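You operate a simulated robot arm through the tools that you are given. There is no shell and no other tool. Be economical: measure what you need, move in short steps, check, and stop when the job is done.

Carry out the task below with a simulated robot arm. There is one attempt and no reset: what you move stays moved.

TASK
Stack the syrup tin labelled "SYRUP 2" from the white table on top of the syrup tin that says "SYRUP 7".
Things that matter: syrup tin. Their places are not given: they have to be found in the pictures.

It is judged by the outcome, as a careful person would: the job done as asked, and still so three seconds after it is handed in. It fails if anything else is knocked over, pushed out of place, dropped, spilled or broken.

THE ROBOT
A 7-joint arm with a two-finger parallel gripper, fixed in place. Base frame: the origin is at the foot of the arm, x ahead of it, y to its left, z up; the work surface is at about z = 0. Lengths are in mm, angles in degrees, forces in N, time in s.
With the tool pointing down near the work surface it reaches from about 240 to 620 mm from the base axis. Its first joint turns from -66.0 to 66.0 degrees. Payload 2.6 kg.
Tool frame: the origin (TCP) lies between the finger pads and is the grasp point; the fingertips stand 30 mm ahead of it; z points along the fingers, y is the line along which they close. The gripper opens to 94 mm. The fingers are 28 mm wide and 10 mm thick; the gripper's body (50 by 96 mm) begins 55 mm behind the TCP.
Orientation is that of the tool frame in the base frame, as a unit quaternion [w, x, y, z]. With the fingers straight down and closing along the base's y, the tool's x points along the base's -x, its y along +y and its z along -z.

THE INTERFACE
- The arm moves only by the tool play_rows. Its argument "targets" is a list of rows, each an object (a shift or turn left out is 0, a gripper value left out holds the last) with "linear": the shift along the tool's x, y, z in units of 25 mm (1.0 is 25 mm), a list of three; "angular": the turn, a rotation vector about the tool's x, y, z in units of 5 degrees (1.0 is 5 degrees), a list of three; "jaw": the finger opening in mm, from 0 to 94. In form: [{"linear": [tx, ty, tz], "angular": [wx, wy, wz], "jaw": jaw}, ...]. A call has 1 to 8 rows; each row shifts and turns the commanded pose from where the row before left it, along the tool's axes as they then stand. A call with a number of a shift or a turn outside -1 to 1 is refused whole. A row lasts 0.2 s, in which the tool goes at most 50 mm and 8.6 degrees; a call with a longer step from one row to the next is refused whole, and so is a gripper value outside its range. A pose out of reach is approached as far as the arm can. The call stops where the force on the tool passes 40 N (or 10 N more than at its start, if that is more) or the arm is blocked; 0.2 s more then pass. The fingers move at their own pace (about 72 mm/s each) and stop on an object; they squeeze with about 27 N. The grip force told is the motor's: it shows also when the fingers shut on nothing. Time passes only in rows, and 0.2 s behind the last, so rows that do not move let the fingers close. It gives the time, the measured TCP pose, the force on the tool (base axes), the opening and the grip force at its end, in the units of the frame above (readings bear some noise).
- Cameras (640 x 400 px; columns grow to the right, rows downward): "scene" is fixed at [43.8, 442.7, 558]; the picture's right is [-0.67, -0.74, 0.00], its down [-0.47, 0.42, -0.78] and it looks along [0.58, -0.52, -0.63] (base axes); focal length 360 px, centre (320, 200). "wrist" rides on the gripper at [-37, 0, -58] in the tool frame; the picture's right is [0.00, -1.00, 0.00], its down [0.97, 0.00, -0.24] and it looks along [0.24, 0.00, 0.97] (tool axes); focal length 218 px, centre (320, 200).
- camera(camera): a new picture of that camera. No time passes.
- locate(camera, pixels): for up to 12 pixels [column, row] of the newest picture of that camera ("zoom" is the newest enlarged one), the place [x, y, z] in the base frame of the surface seen there, good to about 2 mm. No time passes.
- zoom(camera, box): a new picture of the part [left, top, right, bottom] of that camera's present view, enlarged. No time passes.
- close_job(): hands the job in; it is judged then, once.

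Work in short steps. Measure before you move; look again where a grasp or a placing could have gone wrong, and mend it. You have 60 turns and 20 pictures in all, the two below and enlarged ones among them. Open the gripper and draw the arm clear of the work before you hand the job in, unless the task says otherwise; then end with one line.

The tools are called after "Request:" as a command line: name --argument value ..., lists and objects as JSON in quotes. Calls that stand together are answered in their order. play_rows: Moves the arm, as the interface text tells. Its arguments: {"type":"object","properties":{"targets":{"type":"array","items":{"type":"object","properties":{"linear":{"type":"array","items":{"type":"number"}},"angular":{"type":"array","items":{"type":"number"}},"jaw":{"type":"number"}}}}},"required":["targets"]} The other tools are called the same way: camera (camera) takes a picture; locate (camera, pixels) gives the place of the surface under pixels of a picture; zoom (camera, box) takes an enlarged picture of a part of a camera's view; close_job () hands the job in.

At the start:

```text
t: 0.0
position: [336.1, 184.1, 282.3]
orientation: [0.0, 0.0, 1.0, 0.0]
ft_force: [0.3, -0.6, -0.1]
opening: 94.1
grasp_force: 0.0
```

scene: 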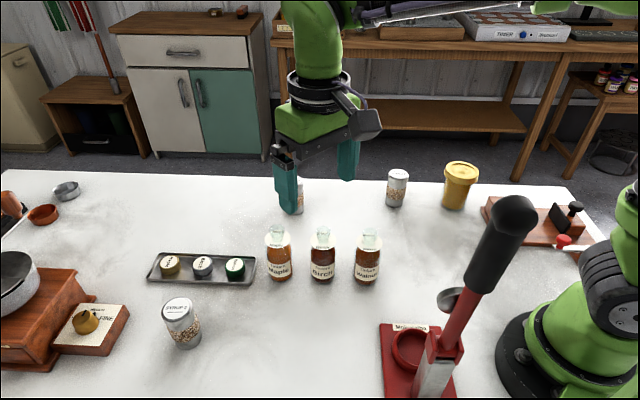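
wrist: 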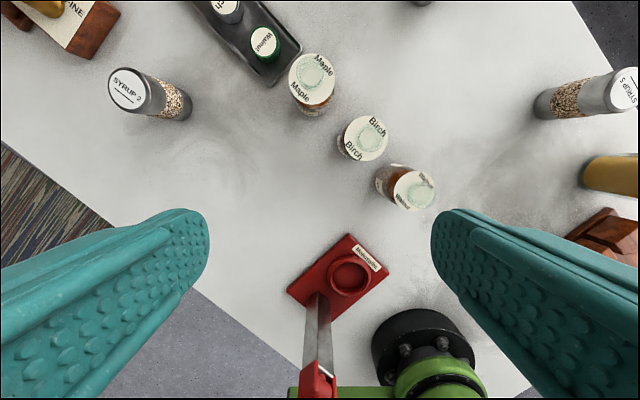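

The tins show at scene (181,322), (397,187) and one behind the finger (297,197). I zoom to read the labels.

Request:
zoom --camera "scene" --box '[260, 150, 420, 250]'

Request:
locate --camera "scene" --pixels '[[178, 305], [164, 308], [192, 305], [186, 348], [397, 173], [388, 172], [407, 173], [396, 206], [278, 230], [323, 232], [368, 234], [301, 212]]'

Request:
zoom --camera "wrist" --box '[480, 40, 640, 140]'

```text
4.00 times, centred on (340, 200) of scene
```

zoom: 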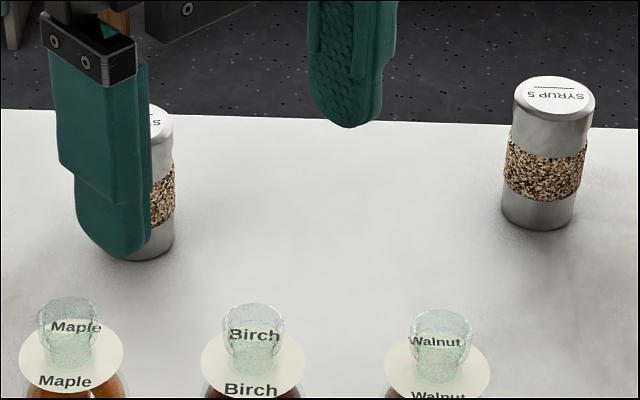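

```text
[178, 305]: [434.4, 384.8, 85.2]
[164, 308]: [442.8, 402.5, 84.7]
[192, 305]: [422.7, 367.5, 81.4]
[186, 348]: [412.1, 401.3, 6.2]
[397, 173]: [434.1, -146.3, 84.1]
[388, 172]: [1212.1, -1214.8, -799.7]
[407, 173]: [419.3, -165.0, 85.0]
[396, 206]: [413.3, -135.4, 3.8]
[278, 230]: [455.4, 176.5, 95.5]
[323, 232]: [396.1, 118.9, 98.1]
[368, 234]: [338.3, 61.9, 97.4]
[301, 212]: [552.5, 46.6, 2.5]
```

```text
4.00 times, centred on (560, 90) of wrist
```

zoom: 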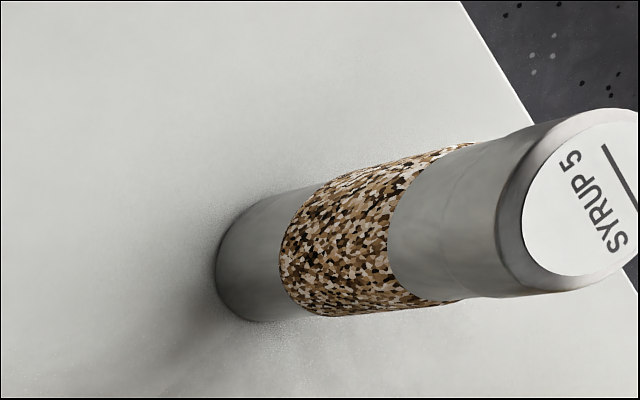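

SYRUP 5 is the tin at (430,-150). The one behind the finger is near (560,40). SYRUP 2 is at about (434,385). I move high over SYRUP 2, which also unblocks the scene view.

Request:
play_rows --targets '[{"linear": [-0.49, 1, 0]}, {"linear": [-0.49, 1, 0]}, {"linear": [-0.49, 1, 0]}, {"linear": [-0.49, 1, 0]}, {"linear": [-0.49, 1, 0]}, {"linear": [-0.49, 1, 0]}, {"linear": [-0.49, 1, 0]}, {"linear": [-0.49, 1, 0]}]'

Request:
camera --camera "scene"

Request:
camera --camera "wrist"

```text
t: 1.8
position: [425.5, 365.3, 281.4]
orientation: [-0.001, 0.0, 1.0, -0.001]
ft_force: [-0.5, -0.3, 0.4]
opening: 94.3
grasp_force: 0.1
out of reach, approached as far as the arm can: row 8
```

```text
15 pictures are left
```

scene: 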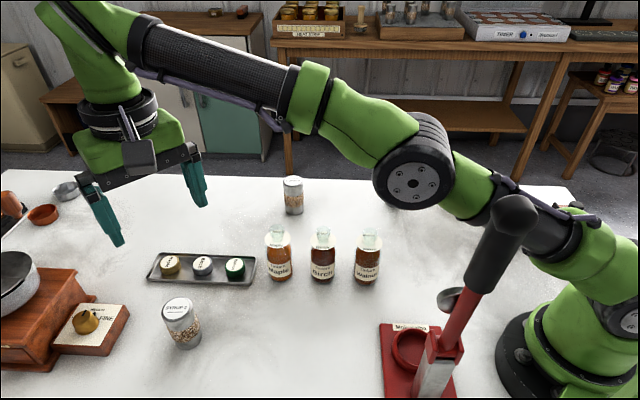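

```text
14 pictures are left
```

wrist: 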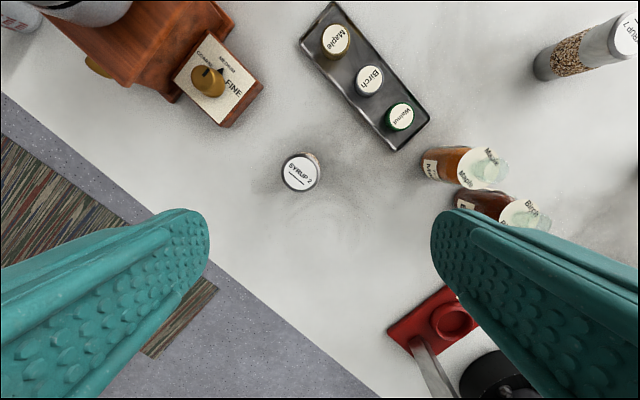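

The far tin reads "...RUP 7" in the wrist view. I check its label and measure both tins.

Request:
zoom --camera "scene" --box '[261, 170, 325, 220]'

Request:
locate --camera "zoom" --pixels '[[320, 95], [250, 100], [395, 95], [320, 70], [320, 130], [235, 400], [320, 420], [410, 400]]'

Request:
locate --camera "wrist" --pixels '[[300, 172], [283, 172], [317, 172], [300, 155], [300, 189], [261, 85], [220, 125], [390, 150], [310, 45], [430, 115], [425, 170], [330, 10]]'

```text
8.00 times, centred on (293, 195) of scene
```

zoom: 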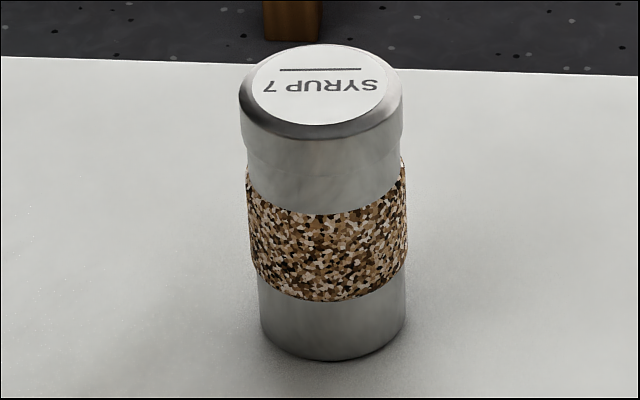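

```text
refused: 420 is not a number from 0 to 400
```

```text
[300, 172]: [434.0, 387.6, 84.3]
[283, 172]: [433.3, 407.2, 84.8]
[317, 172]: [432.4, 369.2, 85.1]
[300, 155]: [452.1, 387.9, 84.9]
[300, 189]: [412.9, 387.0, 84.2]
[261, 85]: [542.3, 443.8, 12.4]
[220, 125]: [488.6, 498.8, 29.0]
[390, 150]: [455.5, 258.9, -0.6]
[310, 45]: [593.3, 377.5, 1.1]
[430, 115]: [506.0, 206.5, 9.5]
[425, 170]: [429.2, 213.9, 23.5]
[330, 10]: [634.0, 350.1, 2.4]
```

Label confirmed: SYRUP 7. I measure its lid.

Request:
locate --camera "zoom" --pixels '[[320, 88], [250, 90], [392, 90], [320, 50], [320, 128], [270, 110], [372, 110], [290, 60], [350, 60], [334, 352]]'

Request:
zoom --camera "wrist" --box '[260, 145, 340, 195]'

```text
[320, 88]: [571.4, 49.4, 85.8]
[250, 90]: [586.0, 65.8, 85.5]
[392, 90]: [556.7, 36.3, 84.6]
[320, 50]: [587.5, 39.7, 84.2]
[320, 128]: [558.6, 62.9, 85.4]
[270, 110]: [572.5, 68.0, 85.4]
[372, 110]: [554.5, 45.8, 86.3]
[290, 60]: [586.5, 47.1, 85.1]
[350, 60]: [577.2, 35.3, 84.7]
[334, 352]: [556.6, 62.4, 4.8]
```

```text
8.00 times, centred on (300, 170) of wrist
```

zoom: 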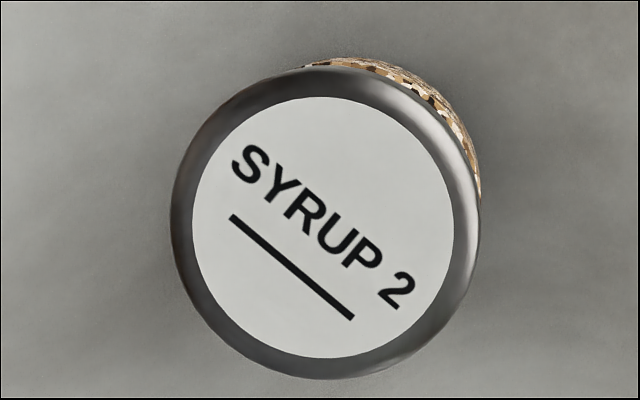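

SYRUP 2 centre is ≈(431.5,387.5), SYRUP 7 centre ≈(571.5,50.5), both 85 tall. I descend to about z=150 to see where the commanded pose ends up.

Request:
play_rows --targets '[{"linear": [0, 0, 1]}, {"linear": [0, 0, 1]}, {"linear": [0, 0, 1]}, {"linear": [0, 0, 1]}, {"linear": [0, 0, 1]}, {"linear": [0, 0, 0]}]'

```text
t: 3.2
position: [425.0, 364.5, 159.3]
orientation: [0.0, 0.0, 1.0, 0.0]
ft_force: [0.7, -1.0, 0.4]
opening: 94.2
grasp_force: 0.0
```

Commanded pose follows the reached one; I shift +6.5 in x and +23 in y, still above the tin.

Request:
play_rows --targets '[{"linear": [-0.13, 0.46, 0]}, {"linear": [-0.13, 0.46, 0]}, {"linear": [0, 0, 0]}]'

Request:
camera --camera "wrist"

```text
t: 4.0
position: [431.5, 389.8, 157.2]
orientation: [0.0, 0.0, 1.0, 0.0]
ft_force: [-1.0, 0.1, 0.4]
opening: 94.1
grasp_force: 0.1
```

```text
11 pictures are left
```

wrist: 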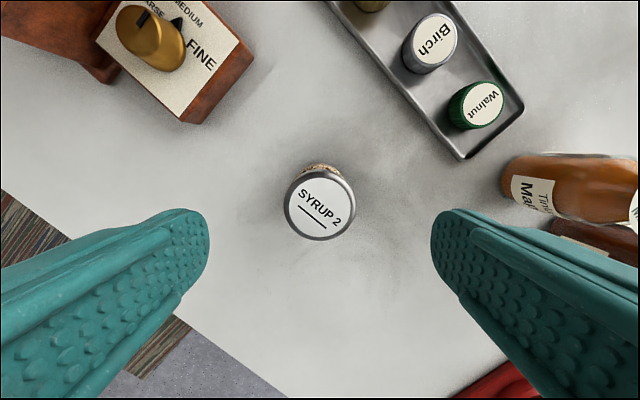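

The tin is centred between the fingers (column 319). I descend to z≈60.

Request:
play_rows --targets '[{"linear": [0, 0, 0.98]}, {"linear": [0, 0, 0.98]}, {"linear": [0, 0, 0.98]}, {"linear": [0, 0, 0.98]}, {"linear": [0, 0, 0]}]'

```text
t: 5.2
position: [432.1, 389.9, 59.5]
orientation: [0.001, 0.0, 1.0, 0.0]
ft_force: [-0.4, -1.5, -0.4]
opening: 94.1
grasp_force: 0.0
```

Height reached without contact; I close the fingers.

Request:
play_rows --targets '[{"jaw": 30}, {"jaw": 30}, {"jaw": 30}, {"jaw": 30}, {"jaw": 30}]'

```text
t: 6.4
position: [432.8, 389.4, 59.9]
orientation: [0.0, 0.0, 1.0, 0.001]
ft_force: [0.3, 0.4, -0.3]
opening: 45.7
grasp_force: 26.8
```

Gripped at 45.7 mm, 27 N. I lift gently.

Request:
play_rows --targets '[{"linear": [0, 0, -0.3]}, {"linear": [0, 0, -0.5]}, {"linear": [0, 0, -0.8]}, {"linear": [0, 0, -0.8]}, {"linear": [0, 0, -0.8]}, {"linear": [0, 0, -0.8]}, {"linear": [0, 0, 0]}]'

Request:
camera --camera "scene"

```text
t: 8.0
position: [432.7, 390.4, 157.5]
orientation: [-0.001, 0.0, 1.0, 0.0]
ft_force: [-0.4, 0.6, -1.1]
opening: 45.4
grasp_force: 27.2
```

```text
10 pictures are left
```

scene: 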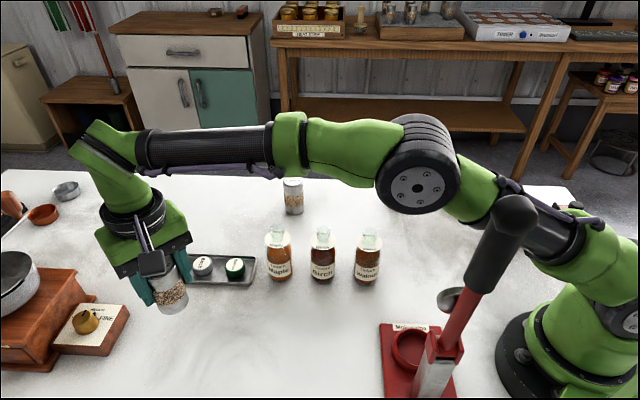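

The tin hangs straight. I carry it toward SYRUP 7, inward first and then higher.

Request:
play_rows --targets '[{"linear": [-0.15, -0.5, 0]}, {"linear": [-0.32, -0.8, 0]}, {"linear": [-0.32, -0.8, 0]}, {"linear": [-0.32, -0.8, -0.34]}, {"linear": [-0.32, -0.8, -0.34]}, {"linear": [-0.32, -0.8, -0.34]}, {"linear": [-0.32, -0.8, -0.34]}, {"linear": [-0.32, -0.8, -0.34]}]'

```text
t: 9.8
position: [492.0, 235.3, 202.0]
orientation: [0.0, 0.001, 1.0, 0.0]
ft_force: [1.4, -0.2, -2.1]
opening: 45.6
grasp_force: 27.0
```

On course. I continue to about (550,51,200), short of the tin in x, and check reach.

Request:
play_rows --targets '[{"linear": [-0.29, -0.95, 0]}, {"linear": [-0.29, -0.95, 0]}, {"linear": [-0.29, -0.95, 0]}, {"linear": [-0.29, -0.95, 0]}, {"linear": [-0.29, -0.95, 0]}, {"linear": [-0.29, -0.95, 0]}, {"linear": [-0.29, -0.95, 0]}, {"linear": [-0.29, -0.71, 0]}]'

Request:
camera --camera "scene"

Request:
camera --camera "wrist"

```text
t: 11.6
position: [548.6, 52.2, 203.1]
orientation: [0.0, 0.001, 1.0, 0.0]
ft_force: [0.3, 0.2, -2.0]
opening: 45.7
grasp_force: 27.0
```

```text
9 pictures are left
```

scene: 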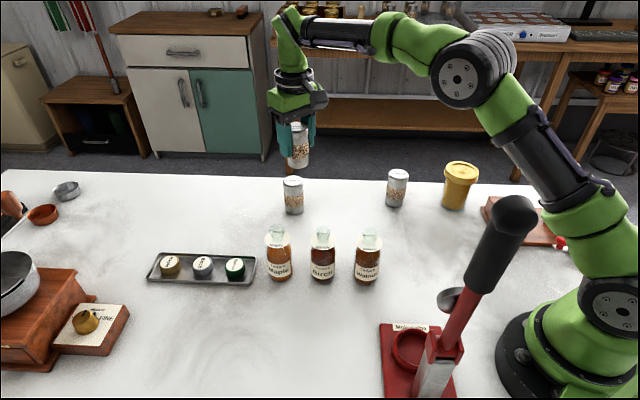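

```text
8 pictures are left
```

wrist: 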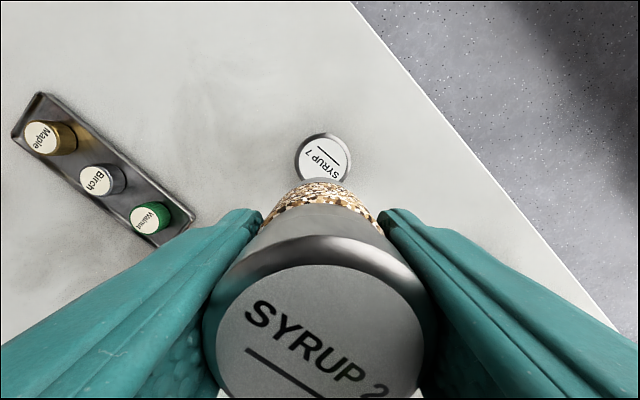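

SYRUP 7's lid is visible at wrist (324,157). I locate both lids.

Request:
locate --camera "wrist" --pixels '[[300, 157], [324, 157], [348, 157], [324, 140], [324, 174], [220, 325], [420, 325], [320, 270], [320, 390], [320, 330]]'

Request:
zoom --camera "wrist" --box '[274, 110, 370, 170]'

```text
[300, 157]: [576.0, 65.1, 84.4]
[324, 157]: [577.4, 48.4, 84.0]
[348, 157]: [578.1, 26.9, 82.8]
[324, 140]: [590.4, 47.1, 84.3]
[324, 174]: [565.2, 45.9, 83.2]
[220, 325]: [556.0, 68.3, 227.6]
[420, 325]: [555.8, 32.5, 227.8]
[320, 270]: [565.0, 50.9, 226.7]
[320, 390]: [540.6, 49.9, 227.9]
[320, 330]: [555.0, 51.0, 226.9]
```

```text
6.67 times, centred on (322, 140) of wrist
```

zoom: 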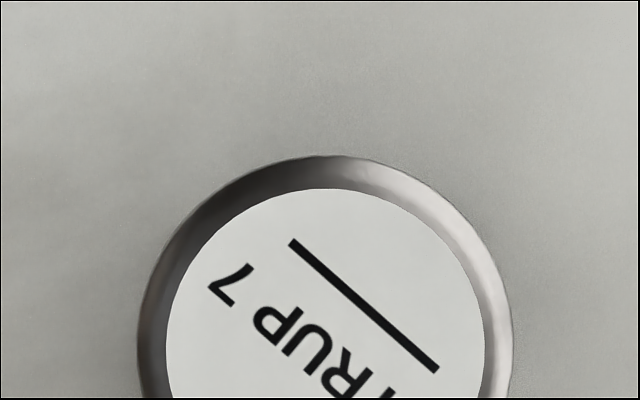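

Combining both cameras, SYRUP 7 lies 26 mm further in x and −2.5 mm in y from the held tin. I lower to about z=163 (tin bottom ~18 mm above the lid) while still offset... then shift over.

Request:
play_rows --targets '[{"linear": [-0.26, -0.025, 0.4]}, {"linear": [-0.26, -0.025, 0.4]}, {"linear": [-0.26, -0.025, 0.4]}, {"linear": [-0.26, -0.025, 0.3]}, {"linear": [0, 0, 0]}]'

Request:
zoom --camera "scene" --box '[245, 130, 341, 220]'

Request:
camera --camera "wrist"

```text
t: 12.8
position: [575.6, 51.6, 163.8]
orientation: [-0.001, 0.001, 1.0, 0.001]
ft_force: [-0.2, -0.5, -0.7]
opening: 45.8
grasp_force: 26.9
```

```text
4.44 times, centred on (293, 175) of scene
```

zoom: 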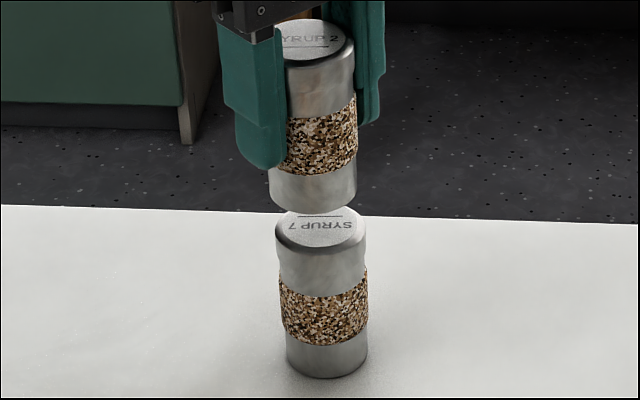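

```text
5 pictures are left
```

wrist: 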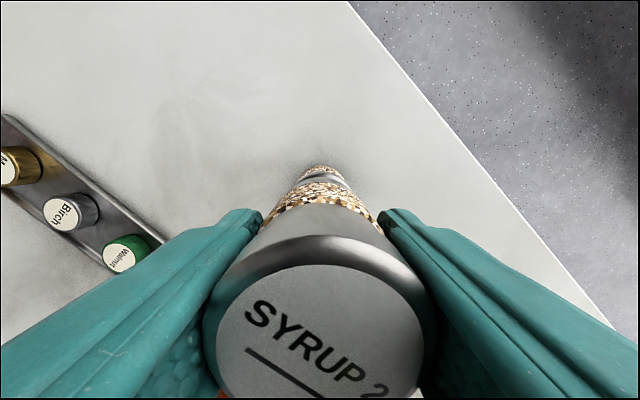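

In the zoom, the held tin's bottom (col 313) sits about 3 mm image-left of tin 7's axis (~319.5), in line with the TCP reading's excess. I correct (−1,−2.5) and lower 11 mm.

Request:
play_rows --targets '[{"linear": [0.04, -0.1, 0]}, {"linear": [0, 0, 0.22]}, {"linear": [0, 0, 0.22]}, {"linear": [0, 0, 0]}]'

Request:
zoom --camera "scene" --box '[261, 160, 325, 220]'

```text
t: 13.8
position: [573.5, 48.3, 153.7]
orientation: [0.0, 0.0, 1.0, 0.0]
ft_force: [0.0, -0.3, -2.0]
opening: 45.6
grasp_force: 26.9
```

```text
6.67 times, centred on (293, 190) of scene
```

zoom: 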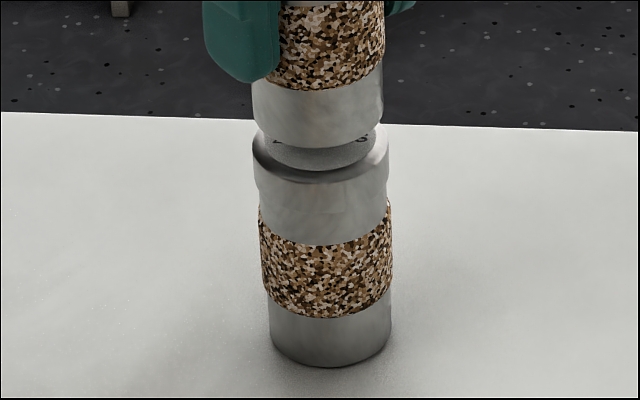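

Alignment is within about 1 mm. I lower the remaining ~8 mm slowly and watch the force.

Request:
play_rows --targets '[{"linear": [0, -0.02, 0.1]}, {"linear": [0, 0, 0.08]}, {"linear": [0, 0, 0.06]}, {"linear": [0, 0, 0.04]}, {"linear": [0, 0, 0]}]'

```text
t: 15.0
position: [575.0, 47.9, 145.7]
orientation: [-0.001, -0.001, 1.0, 0.0]
ft_force: [-0.1, -0.6, -2.5]
opening: 45.6
grasp_force: 26.9
```

Request:
play_rows --targets '[{"linear": [0, 0, 0.03]}, {"linear": [0, 0, 0]}]'

Request:
zoom --camera "scene" --box '[261, 160, 325, 220]'

```text
t: 15.6
position: [574.3, 47.9, 145.1]
orientation: [0.0, 0.0, 1.0, 0.0]
ft_force: [-0.2, 0.3, -0.8]
opening: 45.3
grasp_force: 26.8
```

```text
6.67 times, centred on (293, 190) of scene
```

zoom: 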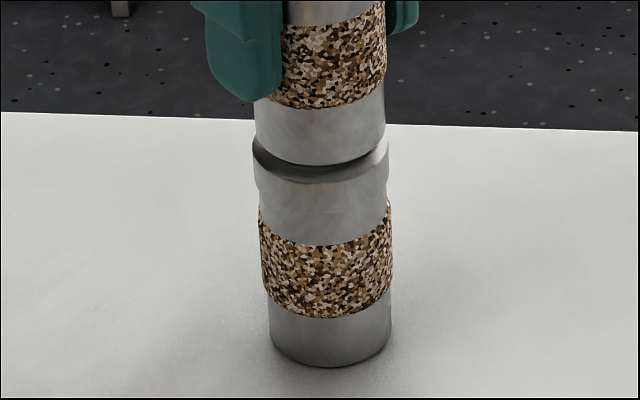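

Well aligned (255–386 over 253–389) and about touching. I go down in 0.5 mm steps until weight is off.

Request:
play_rows --targets '[{"linear": [0, 0, 0.02]}, {"linear": [0, 0, 0.0]}]'

Request:
play_rows --targets '[{"linear": [0, 0, 0.02]}, {"linear": [0, 0, 0.0]}]'

```text
t: 16.2
position: [574.7, 47.5, 144.9]
orientation: [0.0, 0.0, 1.0, 0.0]
ft_force: [-0.4, 0.2, -1.8]
opening: 45.8
grasp_force: 27.0
```

```text
t: 16.8
position: [574.5, 46.8, 144.1]
orientation: [0.0, -0.001, 1.0, 0.0]
ft_force: [0.2, 0.5, -1.7]
opening: 45.6
grasp_force: 26.4
```

Request:
play_rows --targets '[{"linear": [0, 0, 0.03]}, {"linear": [0, 0, 0.0]}]'

Request:
play_rows --targets '[{"linear": [0, 0, 0.03]}, {"linear": [0, 0, 0.0]}]'

```text
t: 17.4
position: [575.6, 47.3, 143.4]
orientation: [0.001, 0.0, 1.0, 0.0]
ft_force: [0.0, -0.2, -0.3]
opening: 45.6
grasp_force: 26.9
```

```text
t: 18.0
position: [573.6, 48.2, 143.6]
orientation: [0.001, 0.0, 1.0, 0.0]
ft_force: [-0.5, -0.8, 6.9]
opening: 45.5
grasp_force: 27.9
```

Contact: +6.9 N upward. I release gradually.

Request:
play_rows --targets '[{"linear": [0, 0, -0.01], "jaw": 45}, {"jaw": 47}, {"jaw": 50}, {"jaw": 56}, {"jaw": 66}, {"jaw": 78}, {"jaw": 78}]'

Request:
zoom --camera "scene" --box '[245, 130, 341, 220]'

```text
t: 19.6
position: [574.2, 46.6, 143.3]
orientation: [0.0, 0.0, 1.0, 0.0]
ft_force: [0.4, 0.0, 0.9]
opening: 77.9
grasp_force: 0.2
```

```text
4.44 times, centred on (293, 175) of scene
```

zoom: 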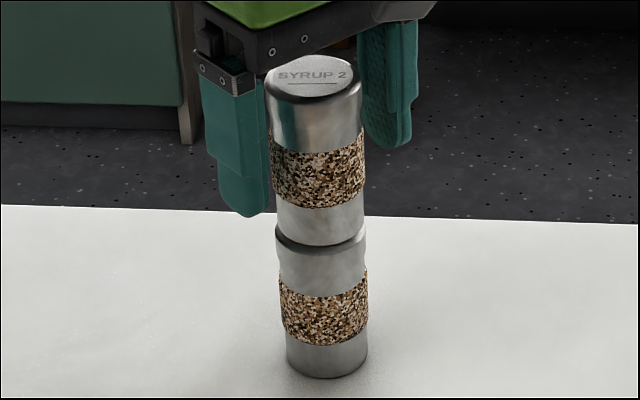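

The stack stands. I raise straight up, then draw back.

Request:
play_rows --targets '[{"linear": [0, 0, -0.5], "jaw": 90}, {"linear": [0, 0, -0.6]}, {"linear": [0, 0, -0.6]}, {"linear": [0, 0, -0.6]}, {"linear": [0, 0, -0.4]}]'

Request:
play_rows --targets '[{"linear": [0.3, 0, -0.5]}, {"linear": [0.5, 0, -0.5]}, {"linear": [0.8, 0, -0.6]}, {"linear": [0.8, 0, -0.6]}, {"linear": [0.8, 0, -0.6]}, {"linear": [0.8, 0, 0]}, {"linear": [0, 0, 0]}]'

Request:
camera --camera "scene"

```text
t: 20.8
position: [574.3, 48.3, 210.8]
orientation: [-0.001, -0.001, 1.0, 0.0]
ft_force: [-0.5, -0.1, -0.1]
opening: 89.8
grasp_force: 0.0
```

```text
t: 22.4
position: [475.1, 47.9, 279.9]
orientation: [0.0, 0.0, 1.0, 0.0]
ft_force: [-0.9, 0.4, 0.5]
opening: 90.0
grasp_force: 0.0
```

```text
1 pictures are left
```

scene: 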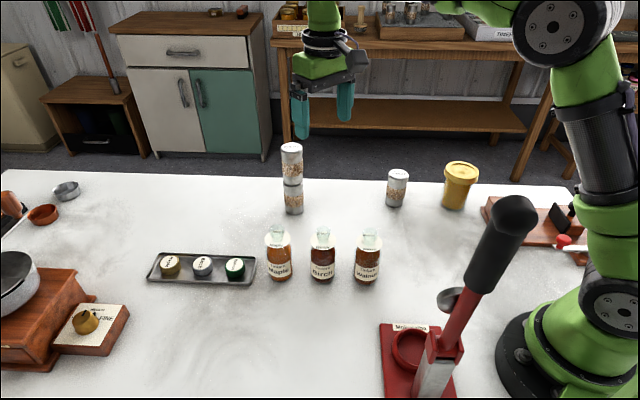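

The stack stands at (292,180), everything else is unmoved, and the arm is clear.

Request:
close_job

```text
The job is handed in.
```

SYRUP 2 is standing on top of SYRUP 7. The gripper is open, the arm is clear, nothing else looked moved in the last picture, and the job is handed in.
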